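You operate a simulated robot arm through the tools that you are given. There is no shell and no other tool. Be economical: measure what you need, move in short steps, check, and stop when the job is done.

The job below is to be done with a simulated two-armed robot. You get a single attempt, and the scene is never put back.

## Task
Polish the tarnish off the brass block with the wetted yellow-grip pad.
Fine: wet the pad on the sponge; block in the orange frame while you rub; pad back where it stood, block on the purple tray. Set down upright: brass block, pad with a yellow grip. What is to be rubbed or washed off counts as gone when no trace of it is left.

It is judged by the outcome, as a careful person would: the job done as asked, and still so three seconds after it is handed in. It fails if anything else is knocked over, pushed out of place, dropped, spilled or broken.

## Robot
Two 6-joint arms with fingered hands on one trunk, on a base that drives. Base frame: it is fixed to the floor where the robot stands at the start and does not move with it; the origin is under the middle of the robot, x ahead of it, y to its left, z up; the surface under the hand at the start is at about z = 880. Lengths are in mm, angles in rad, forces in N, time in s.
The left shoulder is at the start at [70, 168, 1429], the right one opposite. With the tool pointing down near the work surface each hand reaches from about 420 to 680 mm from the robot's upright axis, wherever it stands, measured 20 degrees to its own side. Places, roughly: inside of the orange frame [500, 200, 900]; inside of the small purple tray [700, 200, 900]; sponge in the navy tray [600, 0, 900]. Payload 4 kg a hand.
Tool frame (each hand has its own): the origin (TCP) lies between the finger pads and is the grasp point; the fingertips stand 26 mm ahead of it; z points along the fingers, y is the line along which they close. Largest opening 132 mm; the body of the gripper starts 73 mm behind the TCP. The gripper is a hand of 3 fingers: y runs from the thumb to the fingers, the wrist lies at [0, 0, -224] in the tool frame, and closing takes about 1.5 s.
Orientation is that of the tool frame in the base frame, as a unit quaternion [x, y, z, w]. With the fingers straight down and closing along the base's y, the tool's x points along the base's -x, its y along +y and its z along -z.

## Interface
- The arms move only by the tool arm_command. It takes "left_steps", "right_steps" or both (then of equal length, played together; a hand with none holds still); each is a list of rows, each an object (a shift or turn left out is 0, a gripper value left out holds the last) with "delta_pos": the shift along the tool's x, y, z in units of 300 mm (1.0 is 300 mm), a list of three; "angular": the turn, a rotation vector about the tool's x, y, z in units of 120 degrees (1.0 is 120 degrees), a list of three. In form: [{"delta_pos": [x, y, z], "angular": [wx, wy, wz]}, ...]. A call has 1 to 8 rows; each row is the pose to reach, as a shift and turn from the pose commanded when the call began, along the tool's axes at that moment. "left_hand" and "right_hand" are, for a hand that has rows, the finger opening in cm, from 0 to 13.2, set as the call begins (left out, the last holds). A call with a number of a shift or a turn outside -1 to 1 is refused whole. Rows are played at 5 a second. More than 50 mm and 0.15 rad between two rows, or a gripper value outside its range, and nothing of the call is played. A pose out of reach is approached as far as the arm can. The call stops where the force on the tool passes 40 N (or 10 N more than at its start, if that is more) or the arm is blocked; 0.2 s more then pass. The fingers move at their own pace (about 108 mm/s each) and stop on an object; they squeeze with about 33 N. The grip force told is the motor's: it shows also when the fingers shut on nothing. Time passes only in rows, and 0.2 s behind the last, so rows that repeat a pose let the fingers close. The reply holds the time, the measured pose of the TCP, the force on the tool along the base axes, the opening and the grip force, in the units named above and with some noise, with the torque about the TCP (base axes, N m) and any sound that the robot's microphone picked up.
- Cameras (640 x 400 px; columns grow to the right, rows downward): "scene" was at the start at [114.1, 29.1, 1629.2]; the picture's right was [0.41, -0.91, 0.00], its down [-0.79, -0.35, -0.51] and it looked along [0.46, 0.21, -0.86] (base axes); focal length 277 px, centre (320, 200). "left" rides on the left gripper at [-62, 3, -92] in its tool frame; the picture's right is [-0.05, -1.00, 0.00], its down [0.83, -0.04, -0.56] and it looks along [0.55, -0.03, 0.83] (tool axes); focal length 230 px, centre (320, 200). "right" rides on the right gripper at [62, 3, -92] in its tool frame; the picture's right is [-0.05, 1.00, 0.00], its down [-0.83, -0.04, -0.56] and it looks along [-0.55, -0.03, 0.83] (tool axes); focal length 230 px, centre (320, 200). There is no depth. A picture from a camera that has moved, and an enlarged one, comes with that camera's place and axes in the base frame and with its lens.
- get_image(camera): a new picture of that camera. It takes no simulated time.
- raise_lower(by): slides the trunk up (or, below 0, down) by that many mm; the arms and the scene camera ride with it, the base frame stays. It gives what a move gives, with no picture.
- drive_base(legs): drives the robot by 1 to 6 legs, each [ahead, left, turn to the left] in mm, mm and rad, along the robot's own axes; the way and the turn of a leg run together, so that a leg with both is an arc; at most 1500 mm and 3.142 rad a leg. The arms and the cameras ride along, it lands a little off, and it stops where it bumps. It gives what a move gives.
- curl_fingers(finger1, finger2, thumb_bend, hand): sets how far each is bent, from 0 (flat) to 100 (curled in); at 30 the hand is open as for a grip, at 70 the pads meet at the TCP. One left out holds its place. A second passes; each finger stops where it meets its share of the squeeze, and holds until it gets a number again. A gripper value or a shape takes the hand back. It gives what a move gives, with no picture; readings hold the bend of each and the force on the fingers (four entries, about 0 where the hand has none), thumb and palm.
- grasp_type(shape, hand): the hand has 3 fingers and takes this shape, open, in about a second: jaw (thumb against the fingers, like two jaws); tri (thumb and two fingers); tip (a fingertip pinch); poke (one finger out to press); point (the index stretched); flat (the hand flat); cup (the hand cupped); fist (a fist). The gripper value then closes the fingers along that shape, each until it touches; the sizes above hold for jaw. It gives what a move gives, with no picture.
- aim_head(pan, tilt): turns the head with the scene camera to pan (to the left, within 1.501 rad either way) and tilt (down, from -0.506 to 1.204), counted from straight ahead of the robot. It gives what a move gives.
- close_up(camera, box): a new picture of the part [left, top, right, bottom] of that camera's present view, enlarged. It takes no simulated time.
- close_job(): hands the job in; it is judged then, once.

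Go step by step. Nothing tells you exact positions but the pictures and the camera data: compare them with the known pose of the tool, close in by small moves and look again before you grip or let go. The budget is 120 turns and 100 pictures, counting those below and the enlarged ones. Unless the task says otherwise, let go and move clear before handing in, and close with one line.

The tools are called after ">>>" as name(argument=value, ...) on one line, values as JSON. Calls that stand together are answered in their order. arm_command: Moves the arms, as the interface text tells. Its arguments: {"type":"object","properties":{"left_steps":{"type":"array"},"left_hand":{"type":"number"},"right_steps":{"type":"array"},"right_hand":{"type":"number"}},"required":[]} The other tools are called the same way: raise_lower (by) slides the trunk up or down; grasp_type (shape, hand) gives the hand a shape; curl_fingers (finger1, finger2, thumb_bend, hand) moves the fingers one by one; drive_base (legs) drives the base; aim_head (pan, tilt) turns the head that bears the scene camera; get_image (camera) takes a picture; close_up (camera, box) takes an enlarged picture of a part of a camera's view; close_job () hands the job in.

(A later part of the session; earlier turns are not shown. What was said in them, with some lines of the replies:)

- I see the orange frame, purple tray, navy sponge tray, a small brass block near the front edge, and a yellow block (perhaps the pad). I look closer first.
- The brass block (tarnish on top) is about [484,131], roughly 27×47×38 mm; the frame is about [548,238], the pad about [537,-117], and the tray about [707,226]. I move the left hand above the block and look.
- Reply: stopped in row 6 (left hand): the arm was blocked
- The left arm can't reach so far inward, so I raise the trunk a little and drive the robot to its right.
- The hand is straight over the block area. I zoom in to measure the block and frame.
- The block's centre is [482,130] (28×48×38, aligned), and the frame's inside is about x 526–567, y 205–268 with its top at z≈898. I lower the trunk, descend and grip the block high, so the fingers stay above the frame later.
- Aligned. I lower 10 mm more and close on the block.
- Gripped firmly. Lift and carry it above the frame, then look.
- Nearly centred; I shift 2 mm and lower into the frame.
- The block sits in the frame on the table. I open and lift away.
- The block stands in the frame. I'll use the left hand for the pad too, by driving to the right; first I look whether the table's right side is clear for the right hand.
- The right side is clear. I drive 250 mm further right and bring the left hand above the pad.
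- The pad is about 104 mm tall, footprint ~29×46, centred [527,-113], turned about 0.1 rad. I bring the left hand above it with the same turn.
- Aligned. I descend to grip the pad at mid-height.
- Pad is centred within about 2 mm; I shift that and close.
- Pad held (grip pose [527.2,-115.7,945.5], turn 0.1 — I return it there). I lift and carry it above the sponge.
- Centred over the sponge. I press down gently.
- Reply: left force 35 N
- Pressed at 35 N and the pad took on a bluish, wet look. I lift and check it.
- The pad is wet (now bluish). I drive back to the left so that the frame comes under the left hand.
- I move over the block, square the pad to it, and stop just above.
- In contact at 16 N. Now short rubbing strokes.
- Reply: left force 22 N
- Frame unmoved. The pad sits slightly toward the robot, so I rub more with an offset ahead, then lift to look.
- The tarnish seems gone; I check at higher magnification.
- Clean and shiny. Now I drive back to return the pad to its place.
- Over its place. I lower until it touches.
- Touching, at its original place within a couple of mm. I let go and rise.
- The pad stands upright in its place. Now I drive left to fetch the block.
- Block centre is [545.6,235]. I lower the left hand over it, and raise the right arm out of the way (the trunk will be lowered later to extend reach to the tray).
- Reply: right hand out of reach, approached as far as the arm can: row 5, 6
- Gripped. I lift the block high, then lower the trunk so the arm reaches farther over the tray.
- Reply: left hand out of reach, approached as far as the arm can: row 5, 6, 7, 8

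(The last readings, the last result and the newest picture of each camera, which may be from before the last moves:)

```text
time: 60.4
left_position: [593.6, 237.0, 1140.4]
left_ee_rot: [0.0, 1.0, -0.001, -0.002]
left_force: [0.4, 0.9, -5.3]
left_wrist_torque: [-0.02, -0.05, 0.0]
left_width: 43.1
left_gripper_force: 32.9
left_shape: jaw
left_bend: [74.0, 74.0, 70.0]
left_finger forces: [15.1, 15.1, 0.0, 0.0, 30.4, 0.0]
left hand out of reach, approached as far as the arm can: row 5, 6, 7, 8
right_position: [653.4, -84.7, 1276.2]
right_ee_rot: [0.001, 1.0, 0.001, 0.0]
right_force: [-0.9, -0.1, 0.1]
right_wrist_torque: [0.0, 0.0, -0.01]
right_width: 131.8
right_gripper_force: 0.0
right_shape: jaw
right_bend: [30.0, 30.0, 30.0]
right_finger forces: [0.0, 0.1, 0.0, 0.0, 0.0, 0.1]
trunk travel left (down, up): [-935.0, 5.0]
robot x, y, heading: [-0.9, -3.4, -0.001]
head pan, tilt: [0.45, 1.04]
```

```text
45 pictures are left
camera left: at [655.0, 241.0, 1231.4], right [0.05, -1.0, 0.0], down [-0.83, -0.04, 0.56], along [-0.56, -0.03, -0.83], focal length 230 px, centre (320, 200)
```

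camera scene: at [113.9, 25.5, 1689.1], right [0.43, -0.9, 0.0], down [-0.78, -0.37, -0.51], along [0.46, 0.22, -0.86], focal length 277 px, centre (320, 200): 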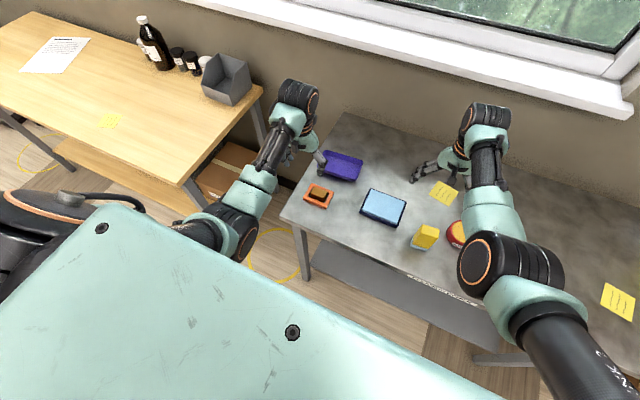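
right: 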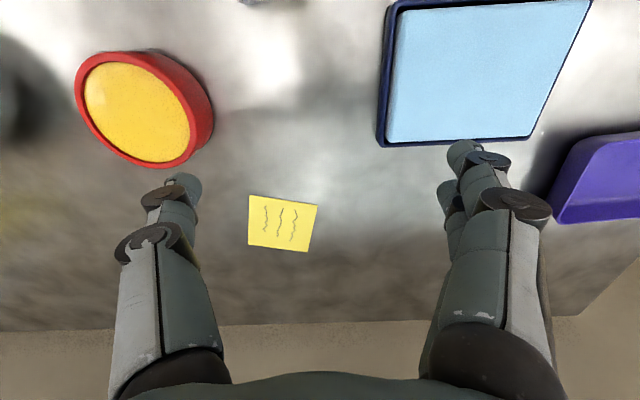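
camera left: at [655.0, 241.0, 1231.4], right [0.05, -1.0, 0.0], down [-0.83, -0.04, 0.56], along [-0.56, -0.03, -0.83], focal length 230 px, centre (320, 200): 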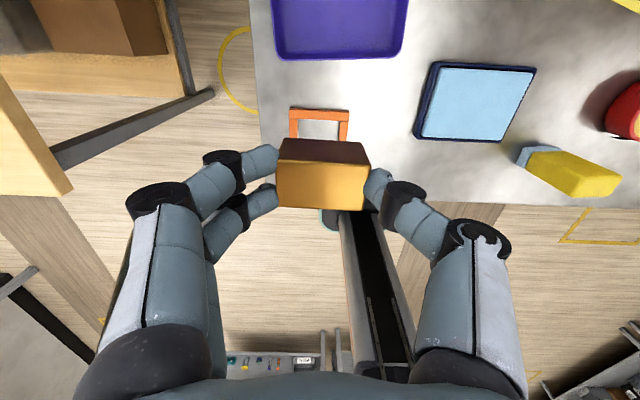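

The near reach limit showed; farther out is reachable. I extend forward over the tray at this height, then lower the trunk.

>>> arm_command(left_steps=[{"delta_pos": [-0.08, -0.01, 0.1]}, {"delta_pos": [-0.16, -0.02, 0.1]}, {"delta_pos": [-0.23, -0.03, 0.08]}, {"delta_pos": [-0.31, -0.04, 0.06]}, {"delta_pos": [-0.38, -0.053, 0.04]}, {"delta_pos": [-0.457, -0.053, 0]}, {"delta_pos": [-0.457, -0.053, 0]}])

>>> raise_lower(by=-150)

>>> get_image(camera="left")

>>> get_image(camera="scene")

```text
time: 62.0
left_position: [699.3, 221.4, 1145.1]
left_ee_rot: [0.001, 1.0, -0.001, -0.002]
left_force: [-0.3, 0.3, -4.0]
left_wrist_torque: [0.01, 0.0, 0.01]
left_width: 43.3
left_gripper_force: 33.0
left_shape: jaw
left_bend: [74.0, 74.0, 70.0]
left_finger forces: [15.6, 15.1, 0.1, 0.1, 30.7, 0.0]
left hand out of reach, approached as far as the arm can: row 5, 6, 7
right_position: [654.1, -84.2, 1276.5]
right_ee_rot: [0.001, 1.0, 0.0, -0.001]
right_force: [-0.2, 0.7, -0.1]
right_wrist_torque: [-0.02, -0.01, -0.01]
right_width: 132.0
right_gripper_force: 0.0
right_shape: jaw
right_bend: [30.0, 30.0, 30.0]
right_finger forces: [0.0, 0.0, 0.1, 0.0, 0.0, 0.1]
trunk travel left (down, up): [-935.0, 5.0]
robot x, y, heading: [0.0, -5.2, -0.007]
head pan, tilt: [0.45, 1.04]
```

```text
time: 63.8
left_position: [697.8, 220.5, 994.6]
left_ee_rot: [0.001, 1.0, -0.001, -0.002]
left_force: [-0.8, 0.1, -4.0]
left_wrist_torque: [-0.01, 0.0, 0.02]
left_width: 43.1
left_gripper_force: 33.5
left_shape: jaw
left_bend: [74.0, 74.0, 70.0]
left_finger forces: [15.6, 15.1, 0.0, 0.0, 30.7, 0.0]
right_position: [654.6, -85.1, 1124.8]
right_ee_rot: [0.001, 1.0, 0.001, 0.0]
right_force: [0.1, 0.1, 0.2]
right_wrist_torque: [0.01, -0.03, 0.0]
right_width: 132.0
right_gripper_force: 0.1
right_shape: jaw
right_bend: [30.0, 30.0, 30.0]
right_finger forces: [0.0, 0.0, 0.0, 0.0, 0.0, 0.0]
trunk travel left (down, up): [-785.0, 155.0]
robot x, y, heading: [1.5, -4.2, 0.001]
head pan, tilt: [0.45, 1.04]
```

```text
44 pictures are left
camera left: at [760.2, 223.5, 1085.2], right [0.05, -1.0, 0.0], down [-0.83, -0.04, 0.56], along [-0.56, -0.03, -0.83], focal length 230 px, centre (320, 200)
```

left: 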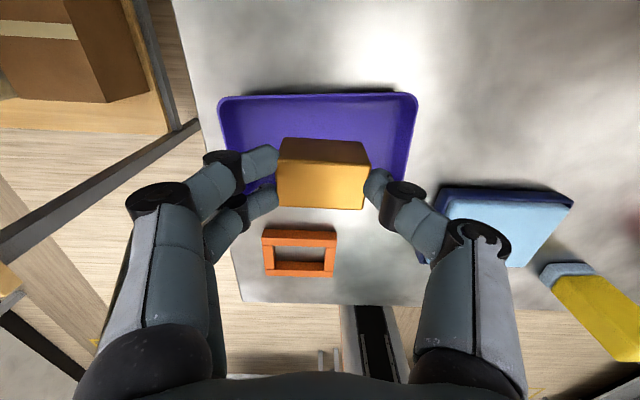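

```text
43 pictures are left
camera scene: at [114.7, 27.2, 1539.0], right [0.43, -0.9, 0.0], down [-0.78, -0.37, -0.51], along [0.46, 0.22, -0.86], focal length 277 px, centre (320, 200)
```

scene: 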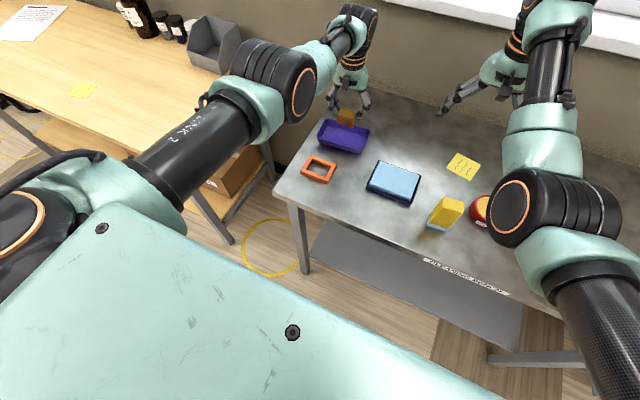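

Over the tray (its inside centre about [687,221]). I make a small probing move to re-sync the commanded pose.

>>> arm_command(left_steps=[{"delta_pos": [0, 0, 0.02]}, {"delta_pos": [0, 0, 0.02]}])

```text
time: 64.4
left_position: [697.5, 221.5, 986.8]
left_ee_rot: [0.001, 1.0, -0.001, -0.001]
left_force: [0.7, 0.2, -4.3]
left_wrist_torque: [0.01, -0.01, -0.02]
left_width: 43.2
left_gripper_force: 33.1
left_shape: jaw
left_bend: [74.0, 74.0, 70.0]
left_finger forces: [15.7, 15.1, 0.0, 0.1, 30.6, 0.0]
right_position: [654.8, -84.0, 1125.6]
right_ee_rot: [0.002, 1.0, 0.001, 0.001]
right_force: [0.9, -0.4, -0.6]
right_wrist_torque: [0.0, 0.03, 0.0]
right_width: 132.2
right_gripper_force: 0.1
right_shape: jaw
right_bend: [30.0, 30.0, 30.0]
right_finger forces: [0.0, 0.1, 0.0, 0.1, 0.0, 0.0]
trunk travel left (down, up): [-785.0, 155.0]
robot x, y, heading: [2.6, -2.8, 0.001]
head pan, tilt: [0.45, 1.04]
```

>>> arm_command(left_steps=[{"delta_pos": [0.034, 0, 0]}, {"delta_pos": [0.034, 0, 0]}])

>>> raise_lower(by=-40)

>>> get_image(camera="left")

>>> close_up(camera="scene", box=[290, 80, 402, 150])

```text
time: 65.0
left_position: [694.9, 221.4, 985.3]
left_ee_rot: [0.002, 1.0, -0.001, -0.003]
left_force: [0.0, 1.0, -4.4]
left_wrist_torque: [0.0, 0.0, 0.03]
left_width: 43.2
left_gripper_force: 33.1
left_shape: jaw
left_bend: [74.0, 74.0, 70.0]
left_finger forces: [15.6, 15.1, 0.0, 0.0, 30.8, 0.0]
left hand out of reach, approached as far as the arm can: row 1, 2
right_position: [654.9, -84.2, 1126.2]
right_ee_rot: [0.003, 1.0, 0.001, 0.0]
right_force: [-0.5, 0.5, 0.1]
right_wrist_torque: [0.03, 0.0, -0.01]
right_width: 131.8
right_gripper_force: 0.1
right_shape: jaw
right_bend: [30.0, 30.0, 30.0]
right_finger forces: [0.1, 0.0, 0.0, 0.0, 0.0, 0.1]
trunk travel left (down, up): [-785.0, 155.0]
robot x, y, heading: [3.5, -2.3, 0.0]
head pan, tilt: [0.45, 1.04]
```

```text
time: 65.8
left_position: [695.0, 221.0, 946.6]
left_ee_rot: [0.001, 1.0, -0.001, -0.003]
left_force: [-0.2, 0.7, -4.3]
left_wrist_torque: [0.01, 0.0, -0.02]
left_width: 43.2
left_gripper_force: 33.0
left_shape: jaw
left_bend: [74.0, 74.0, 70.0]
left_finger forces: [15.6, 15.1, 0.0, 0.1, 30.7, 0.1]
right_position: [654.3, -85.3, 1085.9]
right_ee_rot: [0.002, 1.0, 0.0, 0.0]
right_force: [-0.8, 0.0, 0.3]
right_wrist_torque: [-0.01, -0.03, -0.01]
right_width: 132.0
right_gripper_force: 0.0
right_shape: jaw
right_bend: [30.0, 30.0, 30.0]
right_finger forces: [0.1, 0.0, 0.1, 0.1, 0.1, 0.1]
trunk travel left (down, up): [-745.0, 195.0]
robot x, y, heading: [3.9, -1.2, -0.003]
head pan, tilt: [0.45, 1.04]
```

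```text
42 pictures are left
camera left: at [756.5, 223.3, 1037.6], right [0.05, -1.0, 0.0], down [-0.83, -0.04, 0.56], along [-0.56, -0.03, -0.83], focal length 230 px, centre (320, 200)
```

left: 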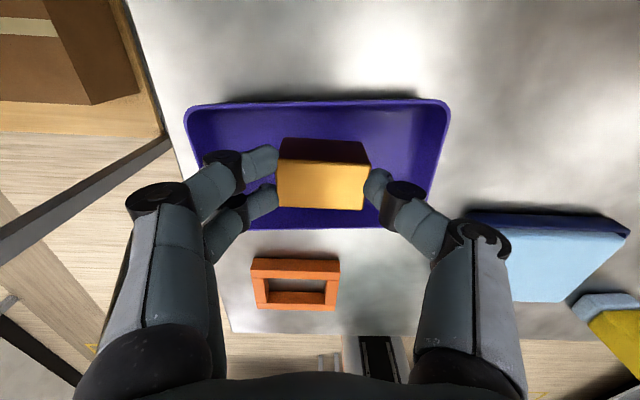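

```text
5.71 times, centred on (346, 115) of scene
camera zoom: at [114.3, 27.1, 1499.0], right [0.43, -0.9, 0.0], down [-0.78, -0.37, -0.51], along [0.46, 0.22, -0.86], focal length 1584 px, centre (171, 686)
```

zoom: 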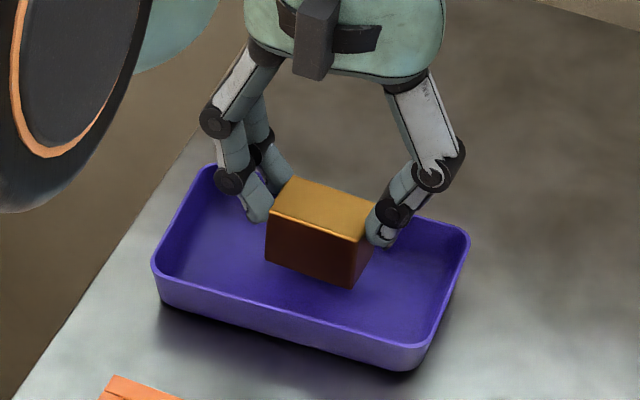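

Block is well inside the tray's walls. I lower until it touches.

>>> arm_command(left_steps=[{"delta_pos": [0, 0, 0.02]}, {"delta_pos": [0, 0, 0.033]}, {"delta_pos": [0, 0, 0.038]}, {"delta_pos": [0, 0, 0.043]}, {"delta_pos": [0, 0, 0.043]}])

```text
time: 67.0
left_position: [694.1, 220.5, 932.5]
left_ee_rot: [0.001, 1.0, -0.002, -0.004]
left_force: [-0.3, 0.6, -4.4]
left_wrist_torque: [0.04, -0.04, 0.02]
left_width: 42.9
left_gripper_force: 32.7
left_shape: jaw
left_bend: [74.0, 74.0, 70.0]
left_finger forces: [15.6, 15.1, 0.0, 0.0, 30.7, 0.0]
right_position: [655.2, -84.5, 1086.8]
right_ee_rot: [0.001, 1.0, 0.001, 0.0]
right_force: [0.4, 0.2, -0.3]
right_wrist_torque: [0.0, 0.0, -0.02]
right_width: 131.9
right_gripper_force: 0.1
right_shape: jaw
right_bend: [30.0, 30.0, 30.0]
right_finger forces: [0.0, 0.0, 0.0, 0.0, 0.0, 0.1]
trunk travel left (down, up): [-745.0, 195.0]
robot x, y, heading: [-0.6, -4.2, -0.006]
head pan, tilt: [0.45, 1.04]
```

>>> arm_command(left_steps=[{"delta_pos": [0, 0, 0.004]}, {"delta_pos": [0, 0, 0.008]}, {"delta_pos": [0, 0, 0.008]}])

>>> close_up(camera="scene", box=[290, 80, 402, 150])

```text
time: 67.8
left_position: [693.5, 220.0, 932.6]
left_ee_rot: [0.001, 1.0, -0.001, -0.001]
left_force: [0.9, 0.8, 1.0]
left_wrist_torque: [0.0, 0.0, 0.01]
left_width: 43.1
left_gripper_force: 32.8
left_shape: jaw
left_bend: [74.0, 74.0, 70.0]
left_finger forces: [15.9, 15.3, 0.1, 0.1, 31.0, 0.1]
right_position: [654.7, -85.6, 1086.2]
right_ee_rot: [0.002, 1.0, 0.001, 0.0]
right_force: [-1.4, 0.8, 0.3]
right_wrist_torque: [-0.03, -0.03, 0.04]
right_width: 131.9
right_gripper_force: 0.1
right_shape: jaw
right_bend: [30.0, 30.0, 30.0]
right_finger forces: [0.0, 0.0, 0.0, 0.0, 0.1, 0.0]
trunk travel left (down, up): [-745.0, 195.0]
robot x, y, heading: [-1.1, -2.4, -0.004]
head pan, tilt: [0.45, 1.04]
```

```text
5.71 times, centred on (346, 115) of scene
camera zoom: at [114.3, 27.0, 1499.1], right [0.43, -0.9, 0.0], down [-0.78, -0.37, -0.51], along [0.46, 0.22, -0.86], focal length 1584 px, centre (171, 686)
```

zoom: 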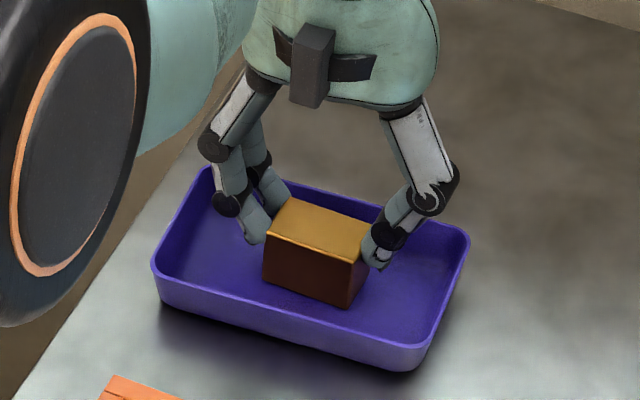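

The weight is off; the block rests in the tray. I open and raise straight up with the trunk.

>>> arm_command(left_steps=[{"delta_pos": [0, 0, 0]}, {"delta_pos": [0, 0, 0]}, {"delta_pos": [0, 0, 0]}, {"delta_pos": [0, 0, 0]}], left_hand=7)

>>> raise_lower(by=120)

>>> get_image(camera="left")

>>> get_image(camera="scene")

>>> close_up(camera="scene", box=[290, 100, 402, 170])

```text
time: 68.8
left_position: [693.9, 220.7, 932.5]
left_ee_rot: [0.001, 1.0, 0.0, -0.002]
left_force: [1.0, 0.0, -0.1]
left_wrist_torque: [0.01, 0.01, 0.01]
left_width: 69.2
left_gripper_force: 0.1
left_shape: jaw
left_bend: [72.0, 72.0, 70.0]
left_finger forces: [0.0, 0.0, 0.0, 0.1, 0.0, 0.0]
right_position: [654.0, -85.6, 1084.6]
right_ee_rot: [0.002, 1.0, 0.001, 0.0]
right_force: [-0.8, 0.1, -0.7]
right_wrist_torque: [0.0, -0.01, 0.01]
right_width: 131.9
right_gripper_force: 0.1
right_shape: jaw
right_bend: [30.0, 30.0, 30.0]
right_finger forces: [0.1, 0.1, 0.0, 0.1, 0.1, 0.0]
trunk travel left (down, up): [-745.0, 195.0]
robot x, y, heading: [-0.2, -5.1, -0.006]
head pan, tilt: [0.45, 1.04]
```

```text
time: 70.3
left_position: [693.3, 220.5, 1052.6]
left_ee_rot: [0.001, 1.0, -0.001, -0.002]
left_force: [0.8, 1.0, -0.3]
left_wrist_torque: [0.02, -0.01, 0.0]
left_width: 69.0
left_gripper_force: 0.0
left_shape: jaw
left_bend: [72.0, 72.0, 70.0]
left_finger forces: [0.0, 0.1, 0.1, 0.0, 0.0, 0.0]
right_position: [655.1, -85.6, 1205.6]
right_ee_rot: [0.002, 1.0, 0.001, 0.0]
right_force: [-0.9, -0.3, 0.1]
right_wrist_torque: [0.02, 0.01, 0.0]
right_width: 132.1
right_gripper_force: 0.1
right_shape: jaw
right_bend: [30.0, 30.0, 30.0]
right_finger forces: [0.1, 0.0, 0.1, 0.1, 0.0, 0.1]
trunk travel left (down, up): [-865.0, 75.0]
robot x, y, heading: [0.5, -5.4, -0.004]
head pan, tilt: [0.45, 1.04]
```

```text
39 pictures are left
camera left: at [755.1, 223.4, 1143.0], right [0.05, -1.0, 0.0], down [-0.83, -0.04, 0.56], along [-0.56, -0.03, -0.83], focal length 230 px, centre (320, 200)
```

left: 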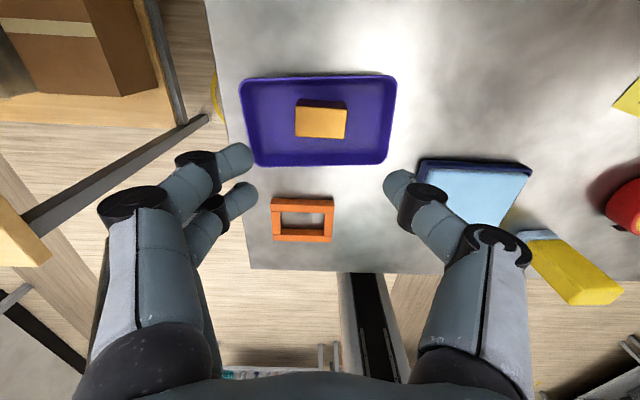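

```text
38 pictures are left
camera scene: at [114.3, 26.9, 1619.0], right [0.43, -0.9, 0.0], down [-0.78, -0.37, -0.51], along [0.46, 0.22, -0.86], focal length 277 px, centre (320, 200)
```

scene: 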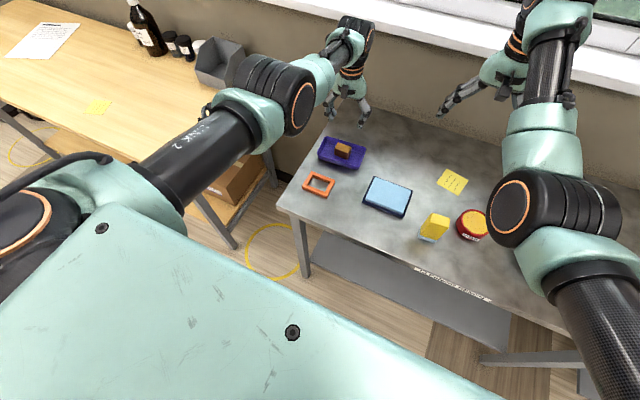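

```text
5.71 times, centred on (346, 135) of scene
camera zoom: at [114.3, 26.9, 1619.0], right [0.43, -0.9, 0.0], down [-0.78, -0.37, -0.51], along [0.46, 0.22, -0.86], focal length 1584 px, centre (171, 571)
```

zoom: 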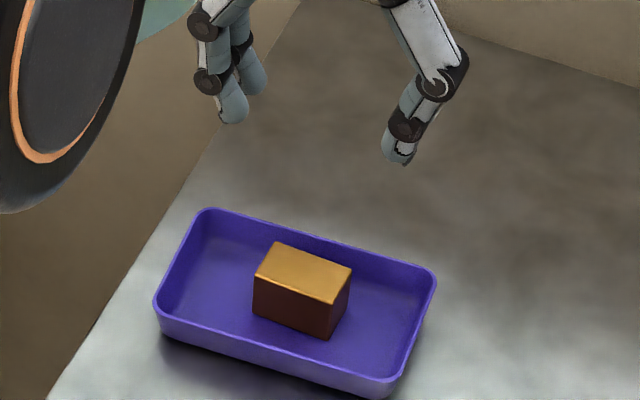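

All is in place; a last close check of the block's top and the pad.

>>> close_up(camera="scene", box=[330, 138, 358, 164])

>>> close_up(camera="scene", box=[390, 190, 480, 246])

```text
15.38 times, centred on (344, 151) of scene
camera zoom: at [114.3, 26.9, 1619.0], right [0.43, -0.9, 0.0], down [-0.78, -0.37, -0.51], along [0.46, 0.22, -0.86], focal length 4265 px, centre (-49, 954)
```

zoom: 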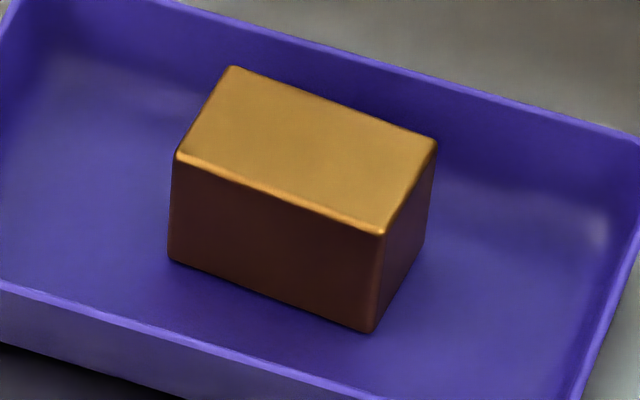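

```text
7.11 times, centred on (435, 218) of scene
camera zoom: at [114.3, 26.9, 1619.0], right [0.43, -0.9, 0.0], down [-0.78, -0.37, -0.51], along [0.46, 0.22, -0.86], focal length 1971 px, centre (-498, 72)
```

zoom: 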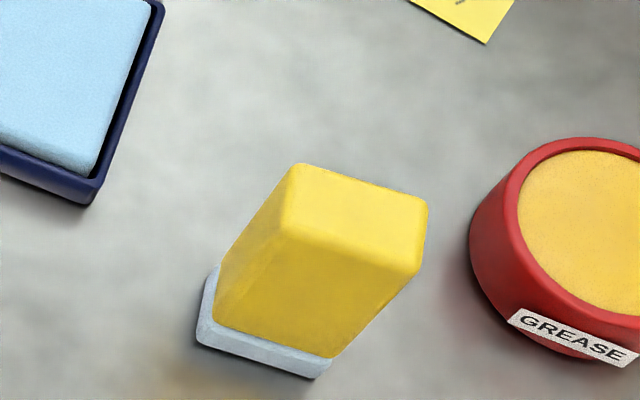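

The block is clean and upright in the purple tray, the pad stands where it was, and the hands are clear.

>>> close_job()

```text
The job is handed in.
```

I wetted the pad on the sponge and rubbed the brass block in the orange frame until no tarnish showed in the close-up pictures. The block now stands upright on the purple tray. The pad stands upright within a couple of millimetres of where it started, and nothing else looks disturbed.
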